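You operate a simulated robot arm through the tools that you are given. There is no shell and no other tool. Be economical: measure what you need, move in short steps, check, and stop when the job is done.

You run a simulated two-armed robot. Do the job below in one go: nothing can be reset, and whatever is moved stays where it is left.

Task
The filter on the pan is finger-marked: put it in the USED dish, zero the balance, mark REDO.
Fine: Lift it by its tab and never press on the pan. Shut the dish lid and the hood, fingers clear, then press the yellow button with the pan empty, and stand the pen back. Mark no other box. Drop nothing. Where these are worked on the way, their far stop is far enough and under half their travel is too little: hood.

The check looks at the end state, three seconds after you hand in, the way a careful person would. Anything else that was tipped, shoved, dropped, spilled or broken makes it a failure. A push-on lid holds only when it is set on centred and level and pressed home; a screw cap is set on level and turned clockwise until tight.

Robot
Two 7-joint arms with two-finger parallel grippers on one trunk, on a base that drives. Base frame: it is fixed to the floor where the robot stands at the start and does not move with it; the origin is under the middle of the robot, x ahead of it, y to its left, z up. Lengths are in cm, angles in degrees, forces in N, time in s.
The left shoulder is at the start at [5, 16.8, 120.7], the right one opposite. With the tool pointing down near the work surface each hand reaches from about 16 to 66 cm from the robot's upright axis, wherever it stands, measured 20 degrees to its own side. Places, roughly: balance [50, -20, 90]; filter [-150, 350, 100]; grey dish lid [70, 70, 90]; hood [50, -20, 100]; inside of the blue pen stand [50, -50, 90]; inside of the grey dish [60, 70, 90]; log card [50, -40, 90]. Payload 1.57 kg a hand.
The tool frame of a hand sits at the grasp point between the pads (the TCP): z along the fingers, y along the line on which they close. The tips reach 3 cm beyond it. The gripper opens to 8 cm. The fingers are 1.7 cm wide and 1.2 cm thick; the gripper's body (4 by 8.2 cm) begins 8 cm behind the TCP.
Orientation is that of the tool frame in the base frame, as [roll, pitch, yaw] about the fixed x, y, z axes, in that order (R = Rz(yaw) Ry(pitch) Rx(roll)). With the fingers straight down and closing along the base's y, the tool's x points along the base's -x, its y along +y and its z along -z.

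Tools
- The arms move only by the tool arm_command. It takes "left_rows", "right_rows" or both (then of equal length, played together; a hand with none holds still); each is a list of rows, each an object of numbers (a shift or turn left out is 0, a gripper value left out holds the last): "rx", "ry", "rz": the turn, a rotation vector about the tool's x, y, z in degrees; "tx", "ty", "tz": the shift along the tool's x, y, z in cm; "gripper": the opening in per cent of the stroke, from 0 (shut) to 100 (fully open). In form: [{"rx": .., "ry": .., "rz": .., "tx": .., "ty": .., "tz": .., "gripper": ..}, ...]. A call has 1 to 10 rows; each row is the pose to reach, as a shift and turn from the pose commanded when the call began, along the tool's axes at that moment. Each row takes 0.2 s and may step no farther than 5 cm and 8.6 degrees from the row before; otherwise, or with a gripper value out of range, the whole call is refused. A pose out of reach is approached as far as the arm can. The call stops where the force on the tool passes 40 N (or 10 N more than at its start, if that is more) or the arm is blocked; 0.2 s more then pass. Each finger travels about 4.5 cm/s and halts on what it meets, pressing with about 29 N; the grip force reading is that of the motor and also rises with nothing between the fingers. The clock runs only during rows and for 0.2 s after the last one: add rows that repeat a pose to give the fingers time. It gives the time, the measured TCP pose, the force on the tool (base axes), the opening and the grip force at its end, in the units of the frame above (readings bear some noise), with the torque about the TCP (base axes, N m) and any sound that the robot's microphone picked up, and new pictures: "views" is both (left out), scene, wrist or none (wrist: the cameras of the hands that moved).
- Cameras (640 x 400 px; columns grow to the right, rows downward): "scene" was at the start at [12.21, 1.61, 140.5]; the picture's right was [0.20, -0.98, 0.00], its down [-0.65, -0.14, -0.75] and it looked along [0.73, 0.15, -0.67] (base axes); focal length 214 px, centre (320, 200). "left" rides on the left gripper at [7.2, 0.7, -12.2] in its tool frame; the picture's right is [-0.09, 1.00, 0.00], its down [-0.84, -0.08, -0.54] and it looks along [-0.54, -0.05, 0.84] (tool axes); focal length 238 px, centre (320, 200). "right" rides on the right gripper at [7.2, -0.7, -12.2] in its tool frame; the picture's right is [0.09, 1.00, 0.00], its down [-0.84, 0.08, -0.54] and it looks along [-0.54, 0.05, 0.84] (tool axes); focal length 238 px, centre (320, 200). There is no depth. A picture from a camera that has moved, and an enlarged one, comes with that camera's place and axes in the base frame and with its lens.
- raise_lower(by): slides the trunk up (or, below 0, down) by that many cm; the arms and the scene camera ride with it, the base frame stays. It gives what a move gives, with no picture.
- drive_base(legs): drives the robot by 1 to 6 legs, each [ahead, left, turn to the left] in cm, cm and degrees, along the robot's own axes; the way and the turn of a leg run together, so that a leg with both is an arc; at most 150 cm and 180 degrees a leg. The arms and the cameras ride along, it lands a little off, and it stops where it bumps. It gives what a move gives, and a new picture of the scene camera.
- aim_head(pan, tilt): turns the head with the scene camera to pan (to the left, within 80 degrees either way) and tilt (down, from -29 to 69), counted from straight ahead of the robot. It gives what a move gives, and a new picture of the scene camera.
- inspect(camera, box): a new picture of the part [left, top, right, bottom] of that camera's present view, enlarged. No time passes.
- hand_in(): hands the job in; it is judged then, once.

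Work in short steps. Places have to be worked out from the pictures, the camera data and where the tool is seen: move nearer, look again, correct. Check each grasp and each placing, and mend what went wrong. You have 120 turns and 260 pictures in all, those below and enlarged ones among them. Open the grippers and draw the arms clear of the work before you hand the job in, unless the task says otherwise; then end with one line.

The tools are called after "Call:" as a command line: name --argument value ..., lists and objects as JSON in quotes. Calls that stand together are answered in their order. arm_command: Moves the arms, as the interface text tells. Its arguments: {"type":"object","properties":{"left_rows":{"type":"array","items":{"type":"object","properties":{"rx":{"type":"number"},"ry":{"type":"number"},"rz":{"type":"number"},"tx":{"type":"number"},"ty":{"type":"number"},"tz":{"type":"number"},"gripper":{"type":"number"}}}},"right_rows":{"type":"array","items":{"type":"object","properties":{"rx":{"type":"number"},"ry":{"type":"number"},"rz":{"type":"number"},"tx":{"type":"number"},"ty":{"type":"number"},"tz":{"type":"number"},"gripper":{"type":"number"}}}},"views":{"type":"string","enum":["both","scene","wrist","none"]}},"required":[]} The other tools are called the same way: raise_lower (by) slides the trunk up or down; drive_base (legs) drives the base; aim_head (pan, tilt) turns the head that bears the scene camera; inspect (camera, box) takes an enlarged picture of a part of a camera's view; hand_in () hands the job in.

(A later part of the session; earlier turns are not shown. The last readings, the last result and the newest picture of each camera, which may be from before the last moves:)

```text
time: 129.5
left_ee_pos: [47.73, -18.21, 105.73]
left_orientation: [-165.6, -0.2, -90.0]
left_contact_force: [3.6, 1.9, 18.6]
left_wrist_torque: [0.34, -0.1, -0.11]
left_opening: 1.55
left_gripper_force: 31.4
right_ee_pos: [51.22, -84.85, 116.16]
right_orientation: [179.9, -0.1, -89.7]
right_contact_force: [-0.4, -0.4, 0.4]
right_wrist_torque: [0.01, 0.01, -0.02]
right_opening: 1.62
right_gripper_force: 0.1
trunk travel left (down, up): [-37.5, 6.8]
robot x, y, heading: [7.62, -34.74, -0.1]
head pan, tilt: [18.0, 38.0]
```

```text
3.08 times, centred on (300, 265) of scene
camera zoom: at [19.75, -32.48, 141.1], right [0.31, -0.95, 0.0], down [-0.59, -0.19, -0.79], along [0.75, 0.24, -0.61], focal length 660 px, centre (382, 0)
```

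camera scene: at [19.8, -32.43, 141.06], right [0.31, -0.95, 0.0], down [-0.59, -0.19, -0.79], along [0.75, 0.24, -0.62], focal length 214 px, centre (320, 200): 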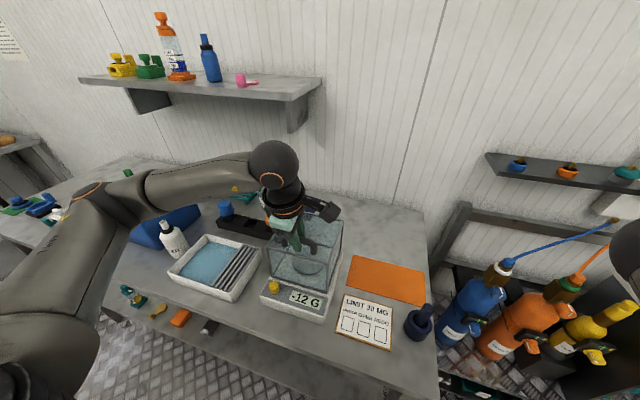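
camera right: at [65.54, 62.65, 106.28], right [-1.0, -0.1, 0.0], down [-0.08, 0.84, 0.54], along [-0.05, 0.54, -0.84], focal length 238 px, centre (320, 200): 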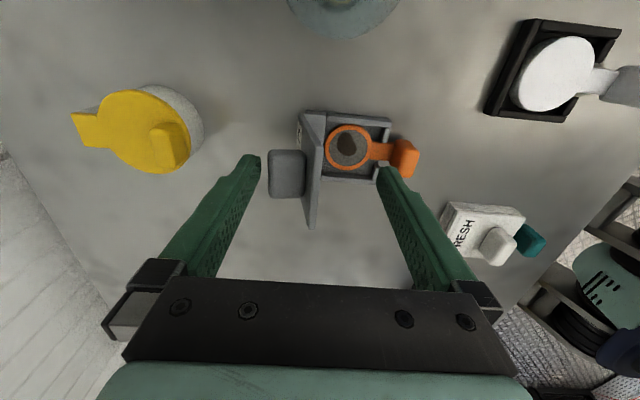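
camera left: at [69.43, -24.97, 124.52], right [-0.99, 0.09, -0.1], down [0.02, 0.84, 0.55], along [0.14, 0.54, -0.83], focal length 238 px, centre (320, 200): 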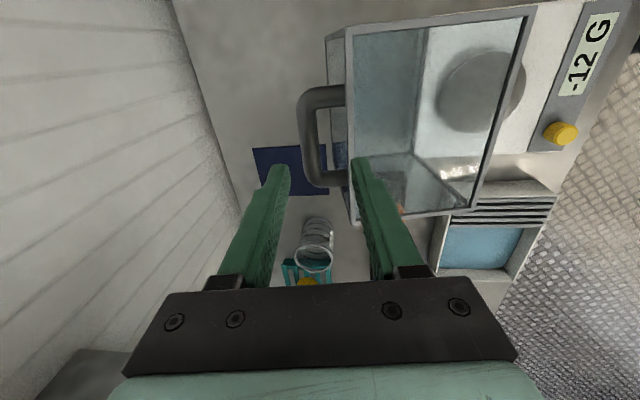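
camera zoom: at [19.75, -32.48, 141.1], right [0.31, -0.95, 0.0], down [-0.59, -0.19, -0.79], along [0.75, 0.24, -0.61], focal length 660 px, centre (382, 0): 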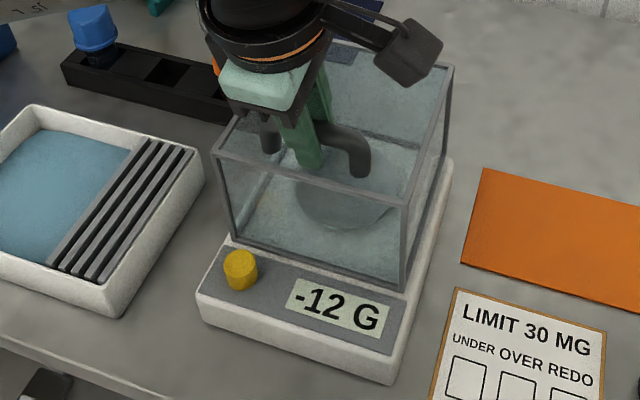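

Seated (≈19 N). Relax, open, and withdraw along the fingers; then straighten up.

Call:
arm_command --left_rows '[{"tz": -0.25, "ty": -0.15}, {"tz": -0.25, "ty": -0.15, "gripper": 45}, {"tz": -0.25, "ty": -0.15}, {"tz": -0.25, "ty": -0.15}, {"tz": -3, "ty": -0.15}, {"tz": -6, "ty": -0.15}, {"tz": -10, "ty": -0.15}, {"tz": -13, "ty": -0.15, "rx": -6}, {"tz": -14, "ty": -0.15, "rx": -14}]' --views "scene"

Call:
inspect --camera "scene" --box '[250, 180, 350, 330]'

```text
time: 131.5
left_ee_pos: [44.59, -17.87, 119.3]
left_orientation: [179.9, -0.1, -89.9]
left_contact_force: [0.7, 0.9, -0.1]
left_wrist_torque: [0.01, -0.03, 0.0]
left_opening: 3.64
left_gripper_force: 0.1
right_ee_pos: [51.25, -84.82, 116.06]
right_orientation: [179.9, 0.0, -89.6]
right_contact_force: [-0.3, -0.6, 0.0]
right_wrist_torque: [0.02, 0.01, 0.0]
right_opening: 1.6
right_gripper_force: 0.0
trunk travel left (down, up): [-37.5, 6.8]
robot x, y, heading: [7.69, -34.8, -0.2]
head pan, tilt: [18.0, 38.0]
camera scene: at [19.86, -32.47, 141.06], right [0.31, -0.95, 0.0], down [-0.59, -0.19, -0.79], along [0.75, 0.24, -0.62], focal length 214 px, centre (320, 200)
```

scene: 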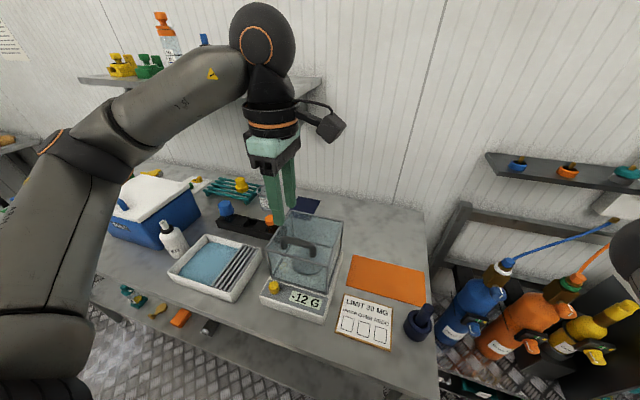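

```text
2.67 times, centred on (300, 255) of scene
camera zoom: at [19.86, -32.47, 141.06], right [0.31, -0.95, 0.0], down [-0.59, -0.19, -0.79], along [0.75, 0.24, -0.62], focal length 572 px, centre (373, 53)
```

zoom: 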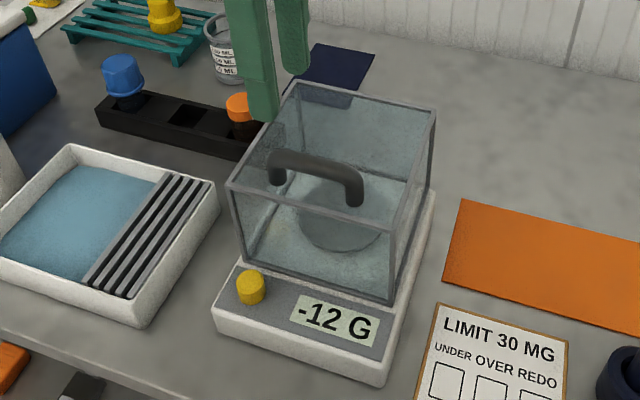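

Hood is shut. Turn the left hand back to yaw 180 with fingers closed, then look at the button from its camera.

Call:
arm_command --left_rows '[{"rz": 8.5, "ty": 0.8, "gripper": 0}, {"rz": 17, "ty": 1.6}, {"rz": 25.5, "ty": 2.4}, {"rz": 34, "ty": 3.2}, {"rz": 42.5, "ty": 4, "tx": -1}, {"rz": 51, "ty": 4.8, "tx": -2}, {"rz": 59.5, "ty": 5.6, "tx": -3}, {"rz": 68, "ty": 6, "tx": -4}, {"rz": 76.5, "ty": 6, "tx": -4.5}, {"rz": 85, "ty": 6, "tx": -4.8}]' --views "none"

Call:
arm_command --left_rows '[{"rz": 5, "tz": 3}, {"rz": 5, "tz": 7}, {"rz": 5, "tz": 10}]' --views "wrist"

Call:
inspect --camera "left" --box '[220, 60, 420, 220]'

```text
time: 133.7
left_ee_pos: [38.51, -13.37, 119.19]
left_orientation: [-179.9, 0.1, -175.2]
left_contact_force: [-0.3, -0.3, 0.0]
left_wrist_torque: [0.01, 0.01, 0.01]
left_opening: 0.02
left_gripper_force: 21.5
right_ee_pos: [51.31, -84.77, 116.0]
right_orientation: [179.9, 0.0, -89.5]
right_contact_force: [-0.7, -0.3, 1.0]
right_wrist_torque: [-0.02, 0.01, -0.02]
right_opening: 1.58
right_gripper_force: 0.1
trunk travel left (down, up): [-37.5, 6.8]
robot x, y, heading: [7.78, -35.22, -0.1]
head pan, tilt: [18.0, 38.0]
```

```text
time: 134.5
left_ee_pos: [38.47, -13.35, 109.2]
left_orientation: [-179.8, 0.1, 180.0]
left_contact_force: [-0.2, 0.4, -0.3]
left_wrist_torque: [0.0, 0.0, 0.02]
left_opening: 0.01
left_gripper_force: 20.9
right_ee_pos: [51.26, -84.82, 115.89]
right_orientation: [179.9, 0.0, -89.7]
right_contact_force: [-0.3, 0.3, 0.4]
right_wrist_torque: [0.03, 0.0, 0.01]
right_opening: 1.61
right_gripper_force: 0.2
trunk travel left (down, up): [-37.5, 6.8]
robot x, y, heading: [7.61, -35.28, -0.2]
head pan, tilt: [18.0, 38.0]
camera left: at [31.42, -12.7, 121.33], right [0.09, 1.0, 0.0], down [0.84, -0.08, 0.54], along [0.54, -0.05, -0.84], focal length 238 px, centre (320, 200)
```

left: 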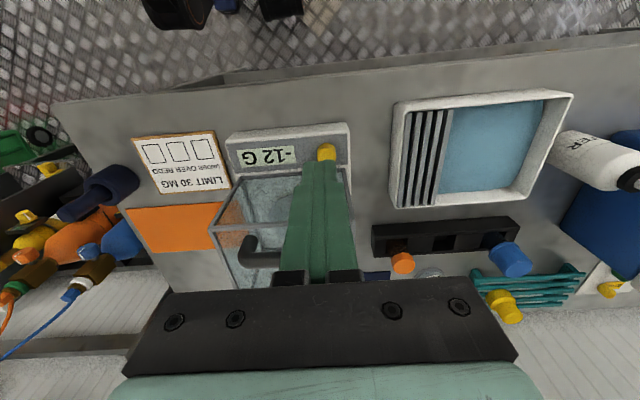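

```text
2.50 times, centred on (320, 140) of left
camera zoom: at [31.42, -12.7, 121.33], right [0.09, 1.0, 0.0], down [0.84, -0.08, 0.54], along [0.54, -0.05, -0.84], focal length 596 px, centre (320, 350)
```

zoom: 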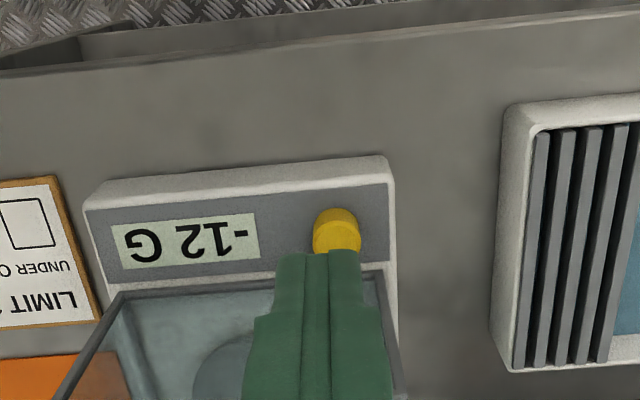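

Button ≈(42.8,−12.9). Move over it and descend to ~1.5 cm above its top.

Call:
arm_command --left_rows '[{"tx": -2.2, "ty": 0.25}, {"tx": -4.3, "ty": 0.45}, {"tx": -4.3, "ty": 0.45, "tz": 4}, {"tx": -4.3, "ty": 0.45, "tz": 8}, {"tx": -4.3, "ty": 0.45, "tz": 10.8}]' --views "scene"

Call:
inspect --camera "scene" --box '[240, 230, 340, 330]'

Call:
inspect --camera "left" --box '[220, 60, 420, 220]'

```text
time: 135.7
left_ee_pos: [42.77, -12.96, 98.53]
left_orientation: [-179.9, 0.0, 179.9]
left_contact_force: [-0.1, 0.1, -0.5]
left_wrist_torque: [-0.01, -0.01, -0.01]
left_opening: 0.03
left_gripper_force: 21.6
right_ee_pos: [51.29, -84.71, 116.05]
right_orientation: [179.8, 0.1, -89.6]
right_contact_force: [0.0, 1.0, 0.3]
right_wrist_torque: [0.04, 0.0, -0.01]
right_opening: 1.58
right_gripper_force: 0.0
trunk travel left (down, up): [-37.5, 6.8]
robot x, y, heading: [7.93, -35.04, -0.3]
head pan, tilt: [18.0, 38.0]
camera scene: at [19.84, -32.44, 141.06], right [0.31, -0.95, 0.0], down [-0.59, -0.19, -0.79], along [0.75, 0.24, -0.62], focal length 214 px, centre (320, 200)
```

scene: 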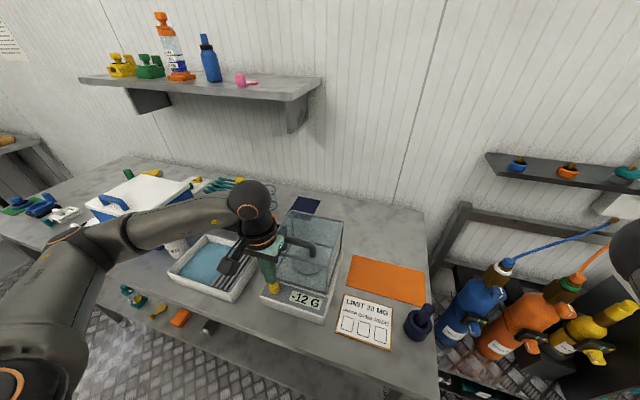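

```text
4.00 times, centred on (290, 280) of scene
camera zoom: at [19.84, -32.44, 141.06], right [0.31, -0.95, 0.0], down [-0.59, -0.19, -0.79], along [0.75, 0.24, -0.62], focal length 858 px, centre (440, -120)
```

zoom: 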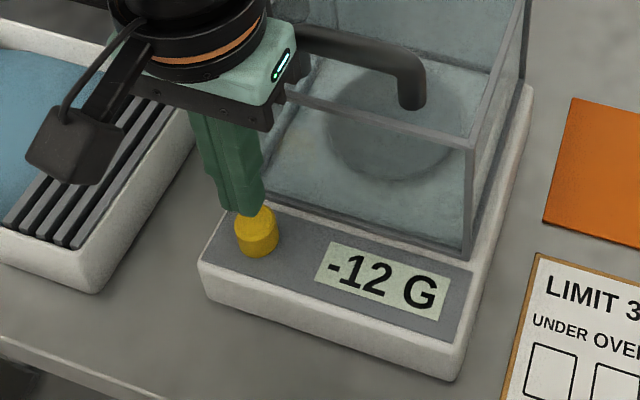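

```text
2.50 times, centred on (320, 140) of left
camera zoom: at [35.73, -12.3, 110.66], right [0.09, 1.0, 0.0], down [0.84, -0.08, 0.54], along [0.54, -0.05, -0.84], focal length 596 px, centre (320, 350)
```

zoom: 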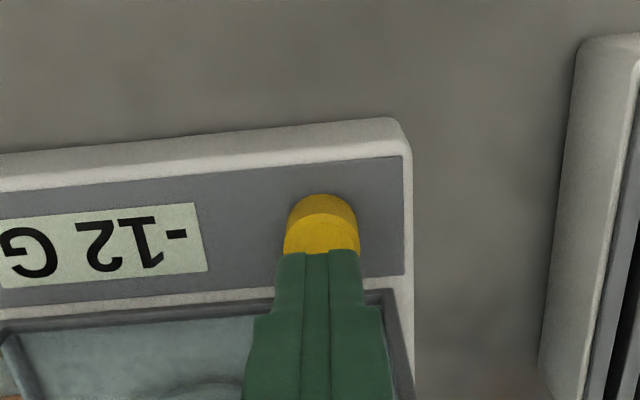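

Aligned over the button. Press down slowly in small steps.

Call:
arm_command --left_rows '[{"tz": 1.2}, {"tz": 1.8}, {"tz": 2.2}, {"tz": 2.5}, {"tz": 2.8}, {"tz": 3.0}]' --views "scene"

Call:
inspect --camera "scene" --box '[240, 230, 340, 330]'

```text
time: 137.1
left_ee_pos: [42.73, -12.89, 95.34]
left_orientation: [-179.9, 0.1, -180.0]
left_contact_force: [0.4, -0.7, 1.3]
left_wrist_torque: [0.0, -0.02, 0.0]
left_opening: 0.01
left_gripper_force: 21.0
right_ee_pos: [51.34, -84.76, 116.01]
right_orientation: [179.9, 0.0, -89.6]
right_contact_force: [0.7, 0.4, -0.1]
right_wrist_torque: [-0.01, 0.01, -0.01]
right_opening: 1.6
right_gripper_force: 0.0
trunk travel left (down, up): [-37.5, 6.8]
robot x, y, heading: [7.54, -34.97, 0.1]
head pan, tilt: [18.0, 38.0]
camera scene: at [19.84, -32.46, 141.06], right [0.31, -0.95, 0.0], down [-0.59, -0.19, -0.79], along [0.75, 0.24, -0.62], focal length 214 px, centre (320, 200)
```

scene: 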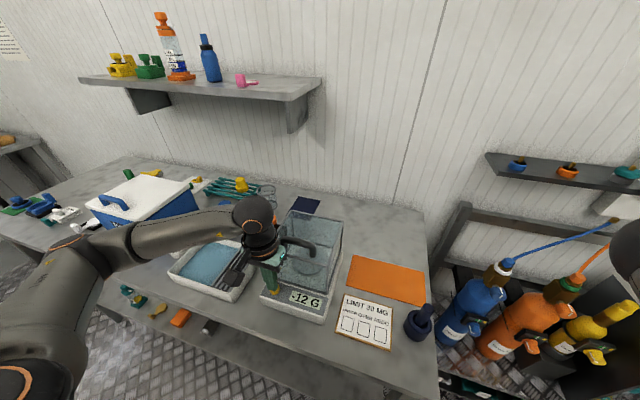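

```text
4.00 times, centred on (290, 280) of scene
camera zoom: at [19.84, -32.46, 141.06], right [0.31, -0.95, 0.0], down [-0.59, -0.19, -0.79], along [0.75, 0.24, -0.62], focal length 858 px, centre (440, -120)
```

zoom: 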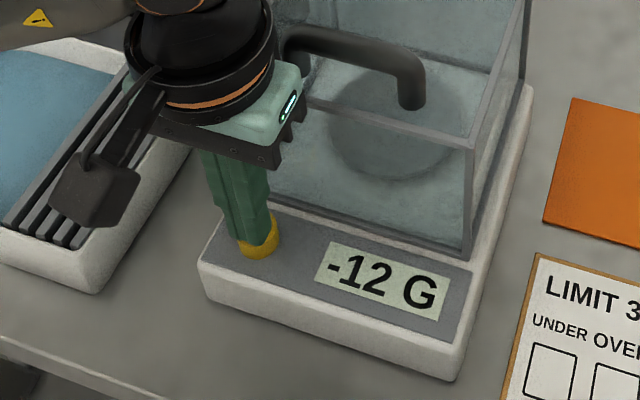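

Just touching (1 N). Press further.

Call:
arm_command --left_rows '[{"tz": 0.2}, {"tz": 0.4}, {"tz": 0.6}, {"tz": 0.8}]' --views "none"

Call:
inspect --camera "scene" --box '[240, 230, 340, 330]'

```text
time: 138.1
left_ee_pos: [42.75, -12.81, 94.67]
left_orientation: [-179.9, 0.2, 180.0]
left_contact_force: [-3.4, -0.2, 11.9]
left_wrist_torque: [-0.03, 0.06, -0.06]
left_opening: 0.02
left_gripper_force: 21.1
right_ee_pos: [51.25, -84.86, 115.97]
right_orientation: [179.9, 0.0, -89.6]
right_contact_force: [0.2, -0.4, -1.0]
right_wrist_torque: [0.02, 0.0, -0.01]
right_opening: 1.59
right_gripper_force: 0.2
trunk travel left (down, up): [-37.5, 6.8]
robot x, y, heading: [7.36, -35.17, -0.4]
head pan, tilt: [18.0, 38.0]
heard: click
```

```text
4.00 times, centred on (290, 280) of scene
camera zoom: at [19.72, -32.52, 141.1], right [0.31, -0.95, 0.0], down [-0.59, -0.19, -0.79], along [0.75, 0.24, -0.61], focal length 858 px, centre (440, -120)
```

zoom: 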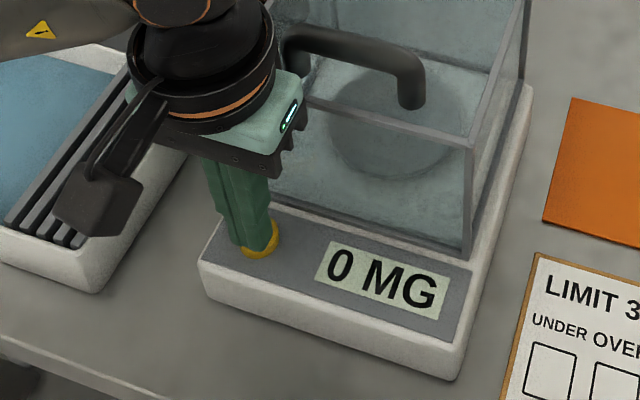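

Click heard, display reads 0 MG. Raise the hand off, and look at the pen and card.

Call:
arm_command --left_rows '[{"tz": -2}, {"tz": -6}, {"tz": -11}, {"tz": -15.5, "tx": 2}, {"tz": -18, "tx": 5}, {"tz": -18, "tx": 5}]' --views "scene"

Call:
inspect --camera "scene" --box '[325, 230, 445, 360]'

Call:
inspect --camera "scene" --box '[240, 200, 340, 330]'

```text
time: 139.5
left_ee_pos: [37.77, -12.94, 112.57]
left_orientation: [-179.9, 0.0, 180.0]
left_contact_force: [-0.4, 0.3, 0.2]
left_wrist_torque: [-0.02, -0.02, 0.0]
left_opening: 0.0
left_gripper_force: 21.3
right_ee_pos: [51.27, -84.77, 116.06]
right_orientation: [179.9, 0.0, -89.7]
right_contact_force: [0.3, -0.3, -0.5]
right_wrist_torque: [0.01, 0.0, 0.03]
right_opening: 1.62
right_gripper_force: 0.0
trunk travel left (down, up): [-37.5, 6.8]
robot x, y, heading: [7.2, -34.87, 0.0]
head pan, tilt: [18.0, 38.0]
camera scene: at [19.86, -32.45, 141.06], right [0.31, -0.95, 0.0], down [-0.59, -0.19, -0.79], along [0.75, 0.24, -0.62], focal length 214 px, centre (320, 200)
```

scene: 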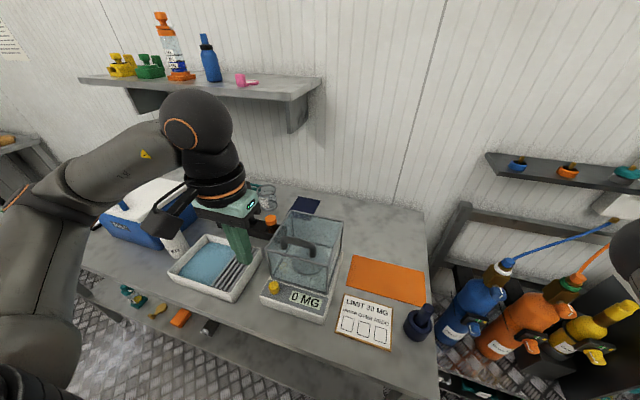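

```text
3.08 times, centred on (385, 295) of scene
camera zoom: at [19.86, -32.45, 141.06], right [0.31, -0.95, 0.0], down [-0.59, -0.19, -0.79], along [0.75, 0.24, -0.62], focal length 660 px, centre (120, -92)
```

zoom: 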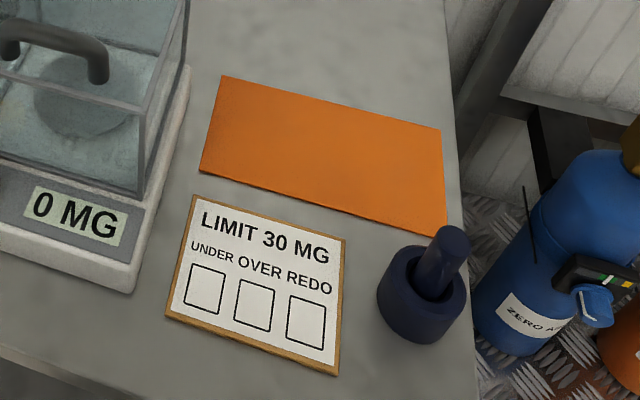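

```text
3.08 times, centred on (290, 265) of scene
camera zoom: at [19.86, -32.45, 141.06], right [0.31, -0.95, 0.0], down [-0.59, -0.19, -0.79], along [0.75, 0.24, -0.62], focal length 660 px, centre (412, 0)
```

zoom: 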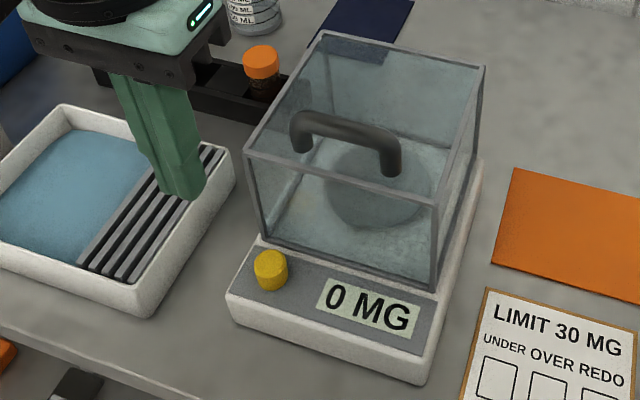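

Balance reads 0 MG with hood shut. Next the pen (≈(47,−48), top ≈95). Drive 20 cm right so the left arm works comfortably there, and open the gripper for viewing.

Call:
drive_base --legs '[[-1, -20, 0]]'

Call:
arm_command --left_rows '[{"ty": -4, "gripper": 50}, {"ty": -8}, {"ty": -11.5, "tx": -2}, {"ty": -14, "tx": -4, "tz": -2}, {"ty": -14, "tx": -4, "tz": -2}]' --views "both"

Call:
inspect --camera "left" --box '[220, 50, 460, 230]'

```text
time: 141.9
left_ee_pos: [36.88, -33.09, 112.48]
left_orientation: [-179.9, -0.1, 179.9]
left_contact_force: [-0.4, -0.4, 0.8]
left_wrist_torque: [0.01, 0.01, 0.06]
left_opening: 0.0
left_gripper_force: 21.2
right_ee_pos: [50.17, -104.84, 115.95]
right_orientation: [179.9, 0.0, -89.7]
right_contact_force: [-0.7, 0.2, -0.2]
right_wrist_torque: [0.03, 0.04, 0.01]
right_opening: 1.6
right_gripper_force: 0.0
trunk travel left (down, up): [-37.5, 6.8]
robot x, y, heading: [6.67, -54.94, -0.1]
head pan, tilt: [18.0, 38.0]
camera scene: at [18.78, -52.52, 141.06], right [0.31, -0.95, 0.0], down [-0.59, -0.19, -0.79], along [0.75, 0.24, -0.62], focal length 214 px, centre (320, 200)
```

scene: 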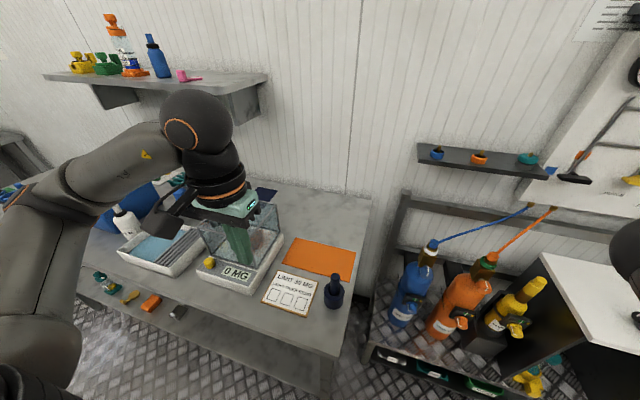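

```text
time: 143.1
left_ee_pos: [40.59, -46.92, 114.57]
left_orientation: [-179.9, 0.1, 179.8]
left_contact_force: [-0.5, 0.5, 0.3]
left_wrist_torque: [-0.02, 0.01, -0.01]
left_opening: 3.98
left_gripper_force: 0.1
right_ee_pos: [50.26, -104.78, 116.0]
right_orientation: [179.8, -0.1, -89.7]
right_contact_force: [0.1, -0.4, 0.7]
right_wrist_torque: [0.02, 0.03, 0.0]
right_opening: 1.59
right_gripper_force: 0.1
trunk travel left (down, up): [-37.5, 6.8]
robot x, y, heading: [6.61, -54.98, -0.2]
head pan, tilt: [18.0, 38.0]
camera scene: at [18.79, -52.45, 141.06], right [0.31, -0.95, 0.0], down [-0.59, -0.19, -0.79], along [0.75, 0.24, -0.62], focal length 214 px, centre (320, 200)
camera left: at [33.49, -46.39, 126.71], right [0.09, 1.0, 0.0], down [0.84, -0.08, 0.54], along [0.54, -0.05, -0.84], focal length 238 px, centre (320, 200)
```

scene: 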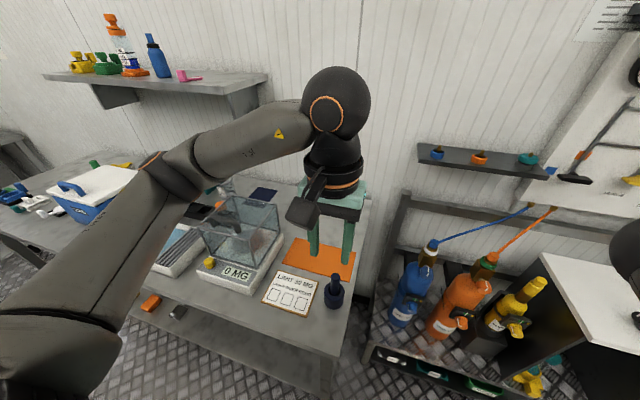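
left: 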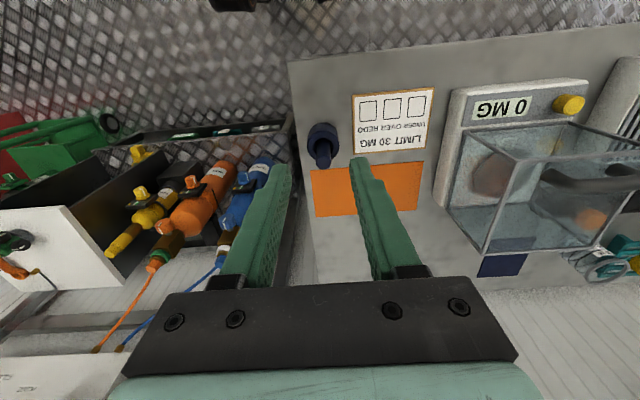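

```text
2.22 times, centred on (340, 140) of left
camera zoom: at [33.49, -46.39, 126.71], right [0.09, 1.0, 0.0], down [0.84, -0.08, 0.54], along [0.54, -0.05, -0.84], focal length 530 px, centre (276, 333)
```

zoom: 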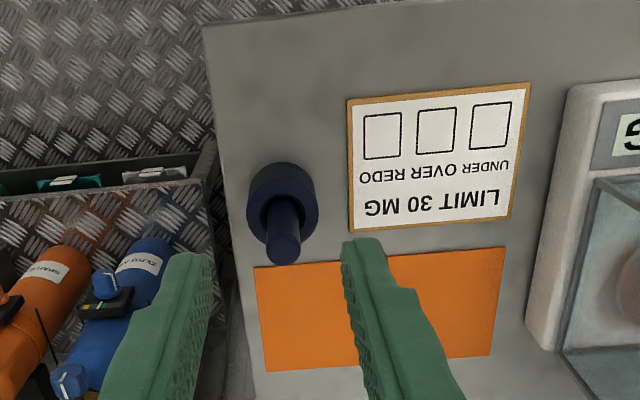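

Pen top ≈(46.5,−47.0,97.3), pen ≈2.1 cm thick, stand rim ≈(45.6,−47). Move above it with tips just over its top and check alignment.

Call:
arm_command --left_rows '[{"tx": -2.5, "tz": 2}, {"tx": -5.5, "tz": 5}, {"tx": -5.5, "tz": 9}, {"tx": -5.5, "tz": 12.5}, {"tx": -5.5, "tz": 12.5}]' --views "none"

Call:
inspect --camera "left" --box '[220, 60, 420, 220]'

Call:
inspect --camera "scene" --box '[280, 190, 380, 320]'

```text
time: 144.3
left_ee_pos: [46.33, -46.99, 102.12]
left_orientation: [-179.8, 0.0, 179.8]
left_contact_force: [0.6, 0.6, 0.1]
left_wrist_torque: [-0.02, 0.04, -0.03]
left_opening: 4.0
left_gripper_force: 0.2
right_ee_pos: [50.22, -104.73, 116.06]
right_orientation: [180.0, 0.1, -89.7]
right_contact_force: [0.4, -1.0, -0.4]
right_wrist_torque: [0.0, 0.0, 0.0]
right_opening: 1.6
right_gripper_force: 0.1
trunk travel left (down, up): [-37.5, 6.8]
robot x, y, heading: [6.42, -55.18, -0.3]
head pan, tilt: [18.0, 38.0]
```

```text
2.50 times, centred on (320, 140) of left
camera zoom: at [39.2, -46.39, 114.18], right [0.09, 1.0, 0.0], down [0.84, -0.08, 0.54], along [0.54, -0.05, -0.84], focal length 596 px, centre (320, 350)
```

zoom: 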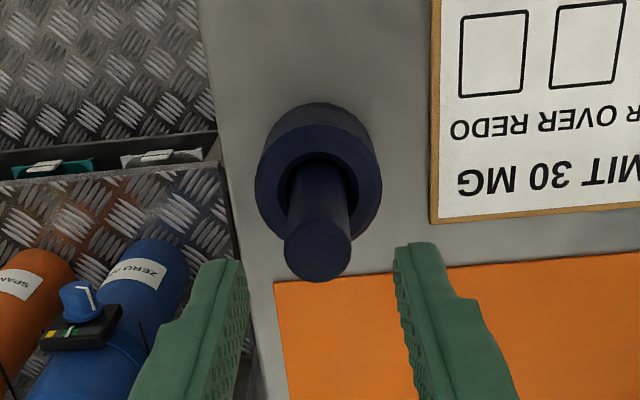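

```text
3.08 times, centred on (330, 255) of scene
camera zoom: at [18.78, -52.49, 141.06], right [0.31, -0.95, 0.0], down [-0.59, -0.19, -0.79], along [0.75, 0.24, -0.62], focal length 660 px, centre (289, 31)
```

zoom: 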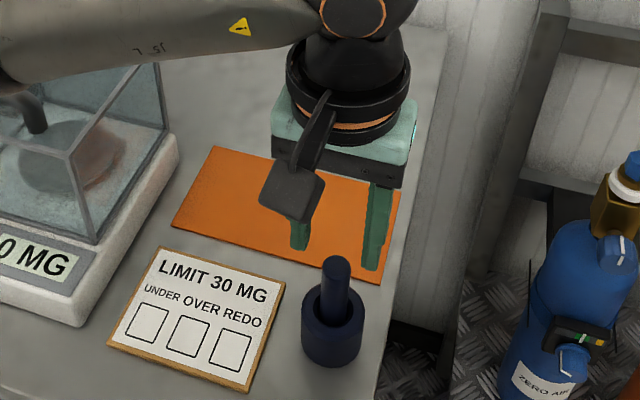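

Refined: pen axis ≈(47.0,−47.15), top ≈95.3, rim ≈90.5. Descend astride the pen to tips ≈91.4 and close.

Call:
arm_command --left_rows '[{"tx": -0.7, "ty": -0.15, "tz": 2}, {"tx": -0.7, "ty": -0.15, "tz": 4.5}, {"tx": -0.7, "ty": -0.15, "tz": 6.5}, {"tx": -0.7, "ty": -0.15, "tz": 7.7}, {"tx": -0.7, "ty": -0.15, "tz": 7.7, "gripper": 30}, {"tx": -0.7, "ty": -0.15, "tz": 7.7, "gripper": 0}, {"tx": -0.7, "ty": -0.15, "tz": 7.7}, {"tx": -0.7, "ty": -0.15, "tz": 7.7}]' --views "wrist"

Call:
inspect --camera "scene" --box '[290, 210, 370, 320]'

```text
time: 146.1
left_ee_pos: [46.8, -47.29, 94.28]
left_orientation: [-179.9, 0.0, 179.8]
left_contact_force: [-0.6, -0.7, 0.5]
left_wrist_torque: [0.0, -0.02, 0.0]
left_opening: 2.01
left_gripper_force: 29.1
right_ee_pos: [50.28, -104.76, 115.97]
right_orientation: [179.9, 0.0, -89.7]
right_contact_force: [0.6, 0.2, 0.2]
right_wrist_torque: [-0.01, 0.0, -0.01]
right_opening: 1.57
right_gripper_force: 0.0
trunk travel left (down, up): [-37.5, 6.8]
robot x, y, heading: [6.77, -54.93, -0.1]
head pan, tilt: [18.0, 38.0]
camera left: at [39.84, -46.63, 106.52], right [0.09, 1.0, 0.0], down [0.84, -0.08, 0.54], along [0.54, -0.05, -0.84], focal length 238 px, centre (320, 200)
```

left: 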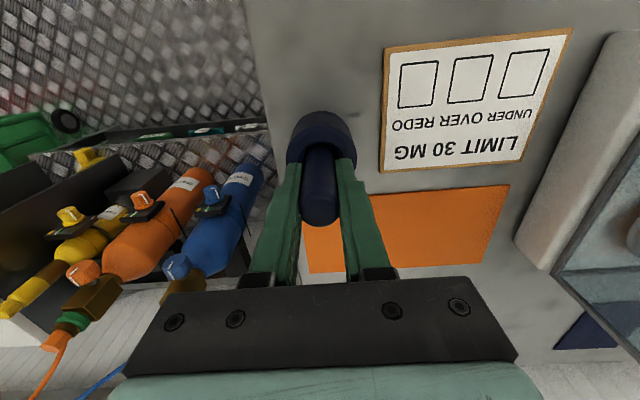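

```text
3.64 times, centred on (330, 265) of scene
camera zoom: at [18.79, -52.49, 141.06], right [0.31, -0.95, 0.0], down [-0.59, -0.19, -0.79], along [0.75, 0.24, -0.62], focal length 780 px, centre (284, -36)
```

zoom: 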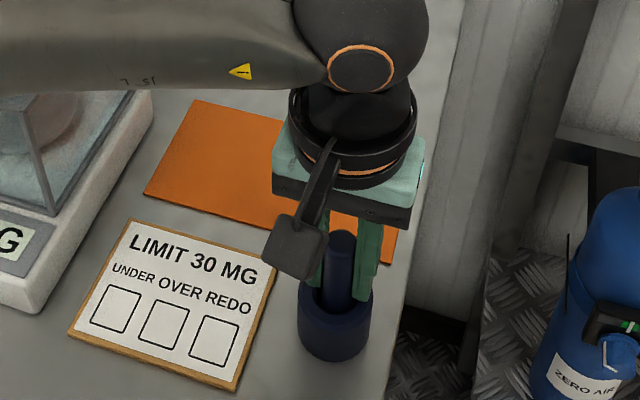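

Pen gripped (2.0 cm). Lift straight up 11 cm and look at its tip.

Call:
arm_command --left_rows '[{"tz": -1.5}, {"tz": -4}, {"tz": -7}, {"tz": -11}, {"tz": -11}]' --views "both"

Call:
inspect --camera "left" --box '[240, 80, 440, 240]'

Call:
inspect --camera "scene" --box '[270, 170, 380, 320]'

```text
time: 147.3
left_ee_pos: [46.68, -47.17, 105.24]
left_orientation: [-180.0, 0.1, 179.8]
left_contact_force: [-0.7, 0.7, 0.3]
left_wrist_torque: [-0.03, 0.01, -0.01]
left_opening: 1.97
left_gripper_force: 29.3
right_ee_pos: [50.22, -104.7, 115.98]
right_orientation: [179.9, 0.0, -89.7]
right_contact_force: [0.8, -0.6, 0.5]
right_wrist_torque: [0.02, 0.04, -0.01]
right_opening: 1.58
right_gripper_force: 0.0
trunk travel left (down, up): [-37.5, 6.8]
robot x, y, heading: [6.56, -54.92, -0.3]
head pan, tilt: [18.0, 38.0]
camera scene: at [18.8, -52.48, 141.06], right [0.31, -0.95, 0.0], down [-0.59, -0.19, -0.79], along [0.75, 0.24, -0.62], focal length 214 px, centre (320, 200)
camera left: at [39.69, -46.57, 117.39], right [0.09, 1.0, 0.0], down [0.84, -0.08, 0.54], along [0.54, -0.05, -0.84], focal length 238 px, centre (320, 200)
```

scene: 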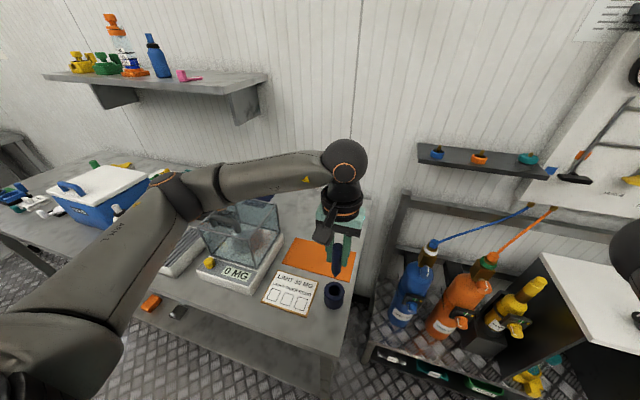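
left: 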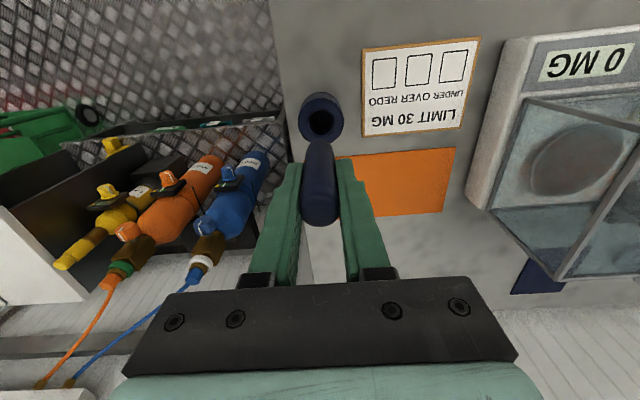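

```text
2.50 times, centred on (340, 160) of left
camera zoom: at [39.69, -46.57, 117.39], right [0.09, 1.0, 0.0], down [0.84, -0.08, 0.54], along [0.54, -0.05, -0.84], focal length 596 px, centre (270, 300)
```

zoom: 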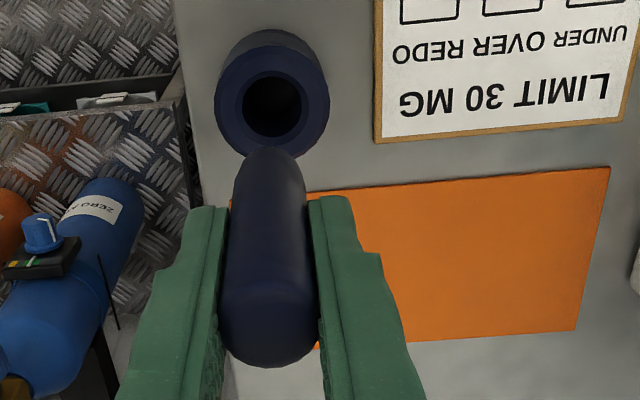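

```text
2.67 times, centred on (325, 245) of scene
camera zoom: at [18.8, -52.48, 141.06], right [0.31, -0.95, 0.0], down [-0.59, -0.19, -0.79], along [0.75, 0.24, -0.62], focal length 572 px, centre (307, 80)
```

zoom: 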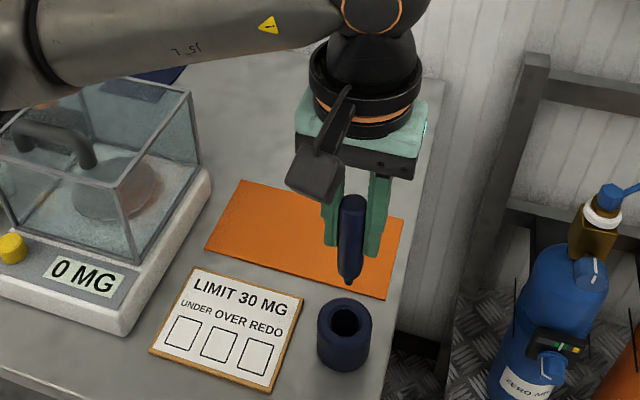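

Pen tip is ~9 cm below the TCP; stand hole centre ≈(46.7,−47.1). REDO box centre ≈(42.95,−39.4,85.5). Move there and stop with the tip ~1.5 cm above the card.

Call:
arm_command --left_rows '[{"tx": 1.5, "ty": 3}, {"tx": 3, "ty": 6}, {"tx": 3.75, "ty": 7.8}, {"tx": 3.75, "ty": 7.8, "tz": 4}, {"tx": 3.75, "ty": 7.8, "tz": 8}, {"tx": 3.75, "ty": 7.8, "tz": 9}, {"tx": 3.75, "ty": 7.8, "tz": 9}]' --views "wrist"

Call:
inspect --camera "scene" --box '[250, 240, 350, 330]'

Call:
inspect --camera "left" --box '[240, 60, 400, 220]'

```text
time: 148.9
left_ee_pos: [43.06, -39.45, 96.33]
left_orientation: [-180.0, 0.0, 179.9]
left_contact_force: [-0.9, -0.6, -0.2]
left_wrist_torque: [-0.01, 0.0, 0.06]
left_opening: 1.97
left_gripper_force: 28.8
right_ee_pos: [50.18, -104.82, 116.05]
right_orientation: [180.0, 0.0, -89.7]
right_contact_force: [0.4, -0.2, 0.1]
right_wrist_torque: [0.03, -0.03, -0.02]
right_opening: 1.63
right_gripper_force: 0.1
trunk travel left (down, up): [-37.5, 6.8]
robot x, y, heading: [6.66, -54.94, -0.2]
head pan, tilt: [18.0, 38.0]
camera left: at [36.07, -38.8, 108.43], right [0.09, 1.0, 0.0], down [0.84, -0.08, 0.54], along [0.54, -0.05, -0.84], focal length 238 px, centre (320, 200)
```

left: 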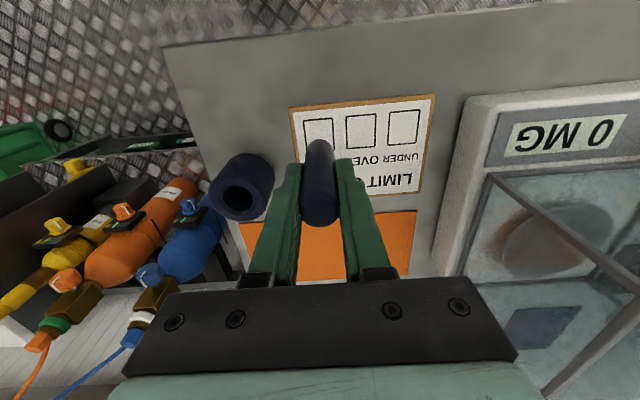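

```text
4.44 times, centred on (300, 285) of scene
camera zoom: at [18.79, -52.48, 141.06], right [0.31, -0.95, 0.0], down [-0.59, -0.19, -0.79], along [0.75, 0.24, -0.62], focal length 953 px, centre (409, -178)
```

zoom: 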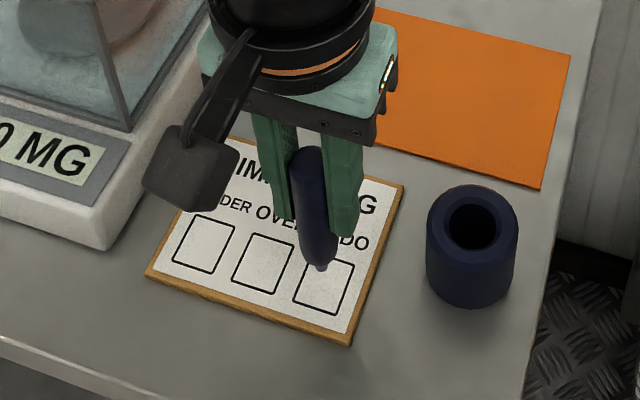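

```text
2.50 times, centred on (320, 140) of left
camera zoom: at [36.07, -38.8, 108.43], right [0.09, 1.0, 0.0], down [0.84, -0.08, 0.54], along [0.54, -0.05, -0.84], focal length 596 px, centre (320, 350)
```

zoom: 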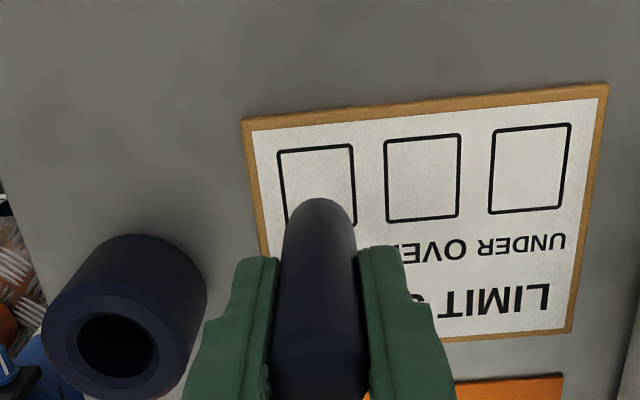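

Tip hovers over the REDO box centre (≈1.8 cm up). Lower until light contact.

Call:
arm_command --left_rows '[{"tz": 0.8}, {"tz": 1.3}, {"tz": 1.6}, {"tz": 1.8}]' --views "none"

Call:
inspect --camera "scene" --box '[260, 255, 340, 325]'

```text
time: 149.9
left_ee_pos: [43.17, -39.42, 94.49]
left_orientation: [-179.9, 0.0, 180.0]
left_contact_force: [-0.1, -0.1, -0.2]
left_wrist_torque: [0.0, 0.03, -0.01]
left_opening: 1.96
left_gripper_force: 28.8
right_ee_pos: [50.31, -104.84, 115.99]
right_orientation: [179.9, 0.0, -89.7]
right_contact_force: [1.0, -0.6, 0.5]
right_wrist_torque: [-0.03, 0.02, 0.0]
right_opening: 1.62
right_gripper_force: 0.1
trunk travel left (down, up): [-37.5, 6.8]
robot x, y, heading: [6.49, -55.13, -0.4]
head pan, tilt: [18.0, 38.0]
```

```text
5.71 times, centred on (300, 290) of scene
camera zoom: at [18.79, -52.49, 141.06], right [0.31, -0.95, 0.0], down [-0.59, -0.19, -0.79], along [0.75, 0.24, -0.62], focal length 1226 px, centre (434, -314)
```

zoom: 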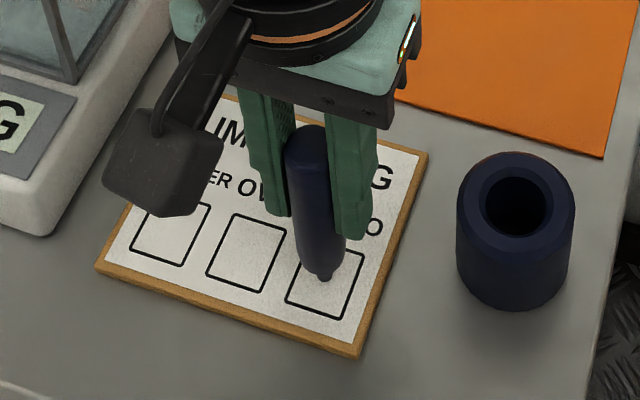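

No contact yet. Lower a further few millimetres until force appears.

Call:
arm_command --left_rows '[{"tz": 0.15}, {"tz": 0.3}, {"tz": 0.45}]' --views "none"

Call:
inspect --camera "scene" --box '[260, 255, 340, 325]'

```text
time: 150.7
left_ee_pos: [43.31, -39.47, 94.29]
left_orientation: [-179.9, 0.3, -180.0]
left_contact_force: [-0.6, 3.1, 21.7]
left_wrist_torque: [0.28, 0.09, -0.02]
left_opening: 2.02
left_gripper_force: 29.4
right_ee_pos: [50.1, -104.83, 115.99]
right_orientation: [179.9, -0.1, -89.7]
right_contact_force: [-0.1, 0.0, -0.1]
right_wrist_torque: [0.0, -0.03, -0.01]
right_opening: 1.62
right_gripper_force: 0.1
trunk travel left (down, up): [-37.5, 6.8]
robot x, y, heading: [6.43, -55.07, -0.2]
head pan, tilt: [18.0, 38.0]
```

```text
5.71 times, centred on (300, 290) of scene
camera zoom: at [18.65, -52.51, 141.1], right [0.31, -0.95, 0.0], down [-0.59, -0.19, -0.79], along [0.75, 0.24, -0.61], focal length 1226 px, centre (434, -314)
```

zoom: 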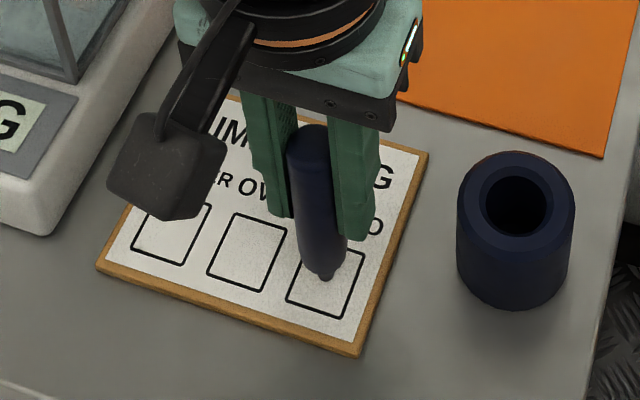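

Contact at 22 N — too firm. Ease to a light touch and draw a short stroke inside the box.

Call:
arm_command --left_rows '[{"tz": -0.17}, {"tz": -0.17, "tx": 0.3}, {"tz": -0.17, "tx": 0.6}, {"tz": -0.17, "tx": 0.3, "ty": 0.3}, {"tz": -0.17, "tx": 0, "ty": 0.5}, {"tz": -1, "tx": 0, "ty": 0.5}, {"tz": -4, "tx": 0, "ty": 0}, {"tz": -8, "tx": 0, "ty": -4}]' --views "none"

Call:
inspect --camera "scene" --box '[260, 240, 350, 325]'

Call:
inspect --camera "left" --box '[240, 40, 440, 200]'

```text
refused: row 8 steps farther than a row can; nothing moved
```

```text
4.71 times, centred on (305, 282) of scene
camera zoom: at [18.65, -52.51, 141.1], right [0.31, -0.95, 0.0], down [-0.59, -0.19, -0.79], along [0.75, 0.24, -0.61], focal length 1009 px, centre (391, -188)
```

zoom: 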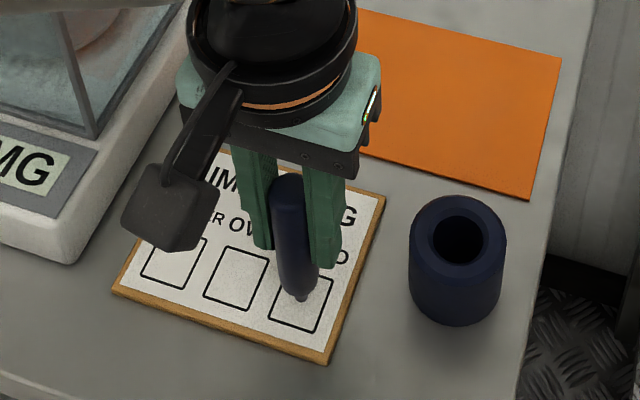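

```text
2.50 times, centred on (340, 120) of left
camera zoom: at [36.13, -38.85, 106.44], right [0.09, 1.0, 0.0], down [0.83, -0.08, 0.55], along [0.54, -0.05, -0.84], focal length 596 px, centre (270, 400)
```

zoom: 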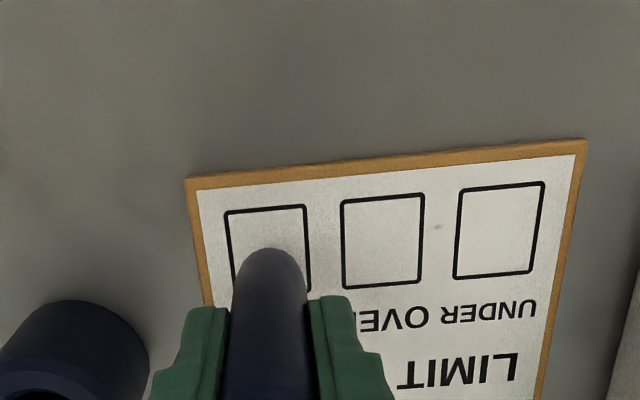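

Refused for the step size; repeat with shorter final steps.

Call:
arm_command --left_rows '[{"tz": -0.17}, {"tz": -0.17, "tx": 0.3}, {"tz": -0.17, "tx": 0.6}, {"tz": -0.17, "tx": 0.3, "ty": 0.3}, {"tz": -0.17, "tx": 0, "ty": 0.5}, {"tz": -1, "tx": 0, "ty": 0.5}, {"tz": -4, "tx": 0, "ty": 0}, {"tz": -7, "tx": 0, "ty": -3}, {"tz": -10, "tx": -2, "ty": -6}, {"tz": -10.5, "tx": -3.5, "ty": -7.7}]' --views "none"

Call:
inspect --camera "scene" --box '[260, 230, 370, 325]'

Call:
inspect --camera "left" --box '[280, 20, 480, 180]'

```text
time: 152.9
left_ee_pos: [46.77, -47.17, 104.81]
left_orientation: [-179.9, 0.0, -179.9]
left_contact_force: [-0.1, 0.7, -0.4]
left_wrist_torque: [-0.02, -0.02, 0.01]
left_opening: 2.01
left_gripper_force: 29.4
right_ee_pos: [50.29, -104.91, 115.93]
right_orientation: [179.9, 0.0, -89.7]
right_contact_force: [-0.4, 0.0, -0.1]
right_wrist_torque: [0.02, -0.04, 0.0]
right_opening: 1.6
right_gripper_force: 0.0
trunk travel left (down, up): [-37.5, 6.8]
robot x, y, heading: [6.54, -54.82, -0.1]
head pan, tilt: [18.0, 38.0]
```

```text
4.21 times, centred on (315, 278) of scene
camera zoom: at [18.8, -52.51, 141.06], right [0.31, -0.95, 0.0], down [-0.59, -0.19, -0.79], along [0.75, 0.24, -0.62], focal length 903 px, centre (341, -126)
```

zoom: 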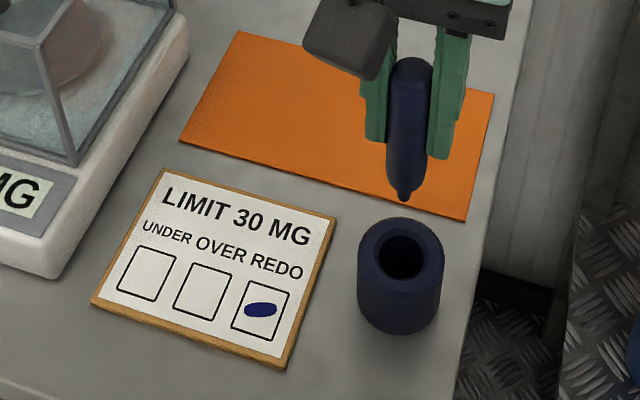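

```text
2.50 times, centred on (380, 100) of left
camera zoom: at [39.67, -46.45, 116.86], right [0.09, 1.0, 0.0], down [0.84, -0.08, 0.54], along [0.54, -0.05, -0.84], focal length 596 px, centre (170, 450)
```

zoom: 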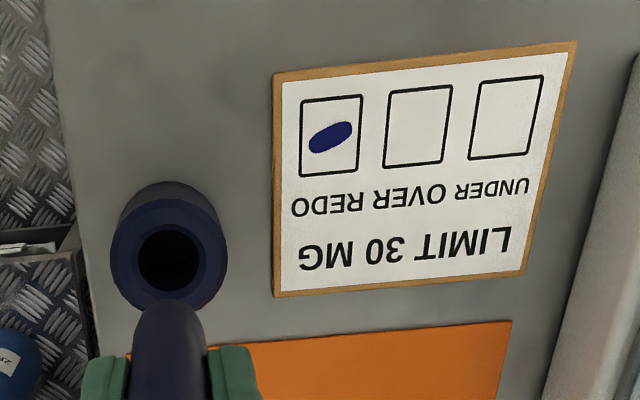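

REDO box alone is marked. The pen is right over the stand hole; lower it into the stand down to the original height.

Call:
arm_command --left_rows '[{"ty": -0.08, "tz": 2.5}, {"ty": -0.08, "tz": 4.5}, {"ty": -0.08, "tz": 6}, {"ty": -0.08, "tz": 7.5}, {"ty": -0.08, "tz": 9}, {"ty": -0.08, "tz": 10}]' --views "none"

Call:
inspect --camera "scene" --box '[290, 210, 370, 320]'

```text
time: 154.3
left_ee_pos: [46.7, -47.31, 94.68]
left_orientation: [-179.8, 0.0, 180.0]
left_contact_force: [0.7, -1.4, -0.2]
left_wrist_torque: [0.0, -0.08, 0.02]
left_opening: 1.94
left_gripper_force: 28.7
right_ee_pos: [50.2, -104.79, 116.0]
right_orientation: [179.9, 0.0, -89.8]
right_contact_force: [-0.4, -0.7, -0.6]
right_wrist_torque: [0.0, -0.01, 0.0]
right_opening: 1.63
right_gripper_force: 0.0
trunk travel left (down, up): [-37.5, 6.8]
robot x, y, heading: [6.92, -55.22, -0.0]
head pan, tilt: [18.0, 38.0]
```

```text
3.64 times, centred on (330, 265) of scene
camera zoom: at [18.81, -52.49, 141.06], right [0.31, -0.95, 0.0], down [-0.59, -0.19, -0.79], along [0.75, 0.24, -0.62], focal length 780 px, centre (284, -36)
```

zoom: 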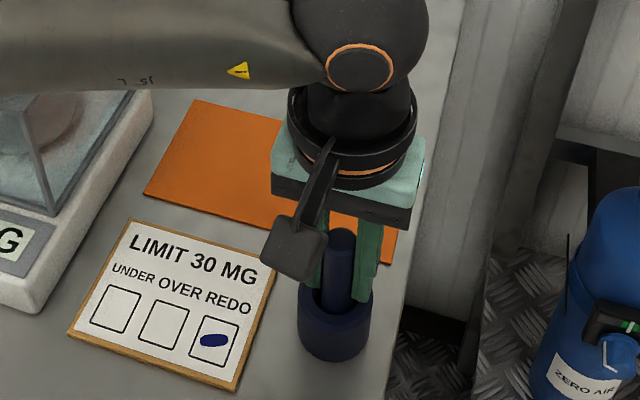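

In the hole, no side force. Lower the last few millimetres to the floor of the stand, then open.

Call:
arm_command --left_rows '[{"tz": 0.15}, {"tz": 0.3}, {"tz": 0.4}]' --views "none"

```text
time: 155.1
left_ee_pos: [46.63, -47.1, 94.21]
left_orientation: [-179.9, 0.0, 179.8]
left_contact_force: [1.0, 0.1, -0.2]
left_wrist_torque: [0.02, -0.07, -0.03]
left_opening: 1.97
left_gripper_force: 29.3
right_ee_pos: [50.36, -104.83, 115.93]
right_orientation: [179.9, 0.0, -89.7]
right_contact_force: [-0.2, 0.1, -0.1]
right_wrist_torque: [-0.03, -0.02, 0.0]
right_opening: 1.6
right_gripper_force: 0.2
trunk travel left (down, up): [-37.5, 6.8]
robot x, y, heading: [6.54, -54.83, 0.1]
head pan, tilt: [18.0, 38.0]
```

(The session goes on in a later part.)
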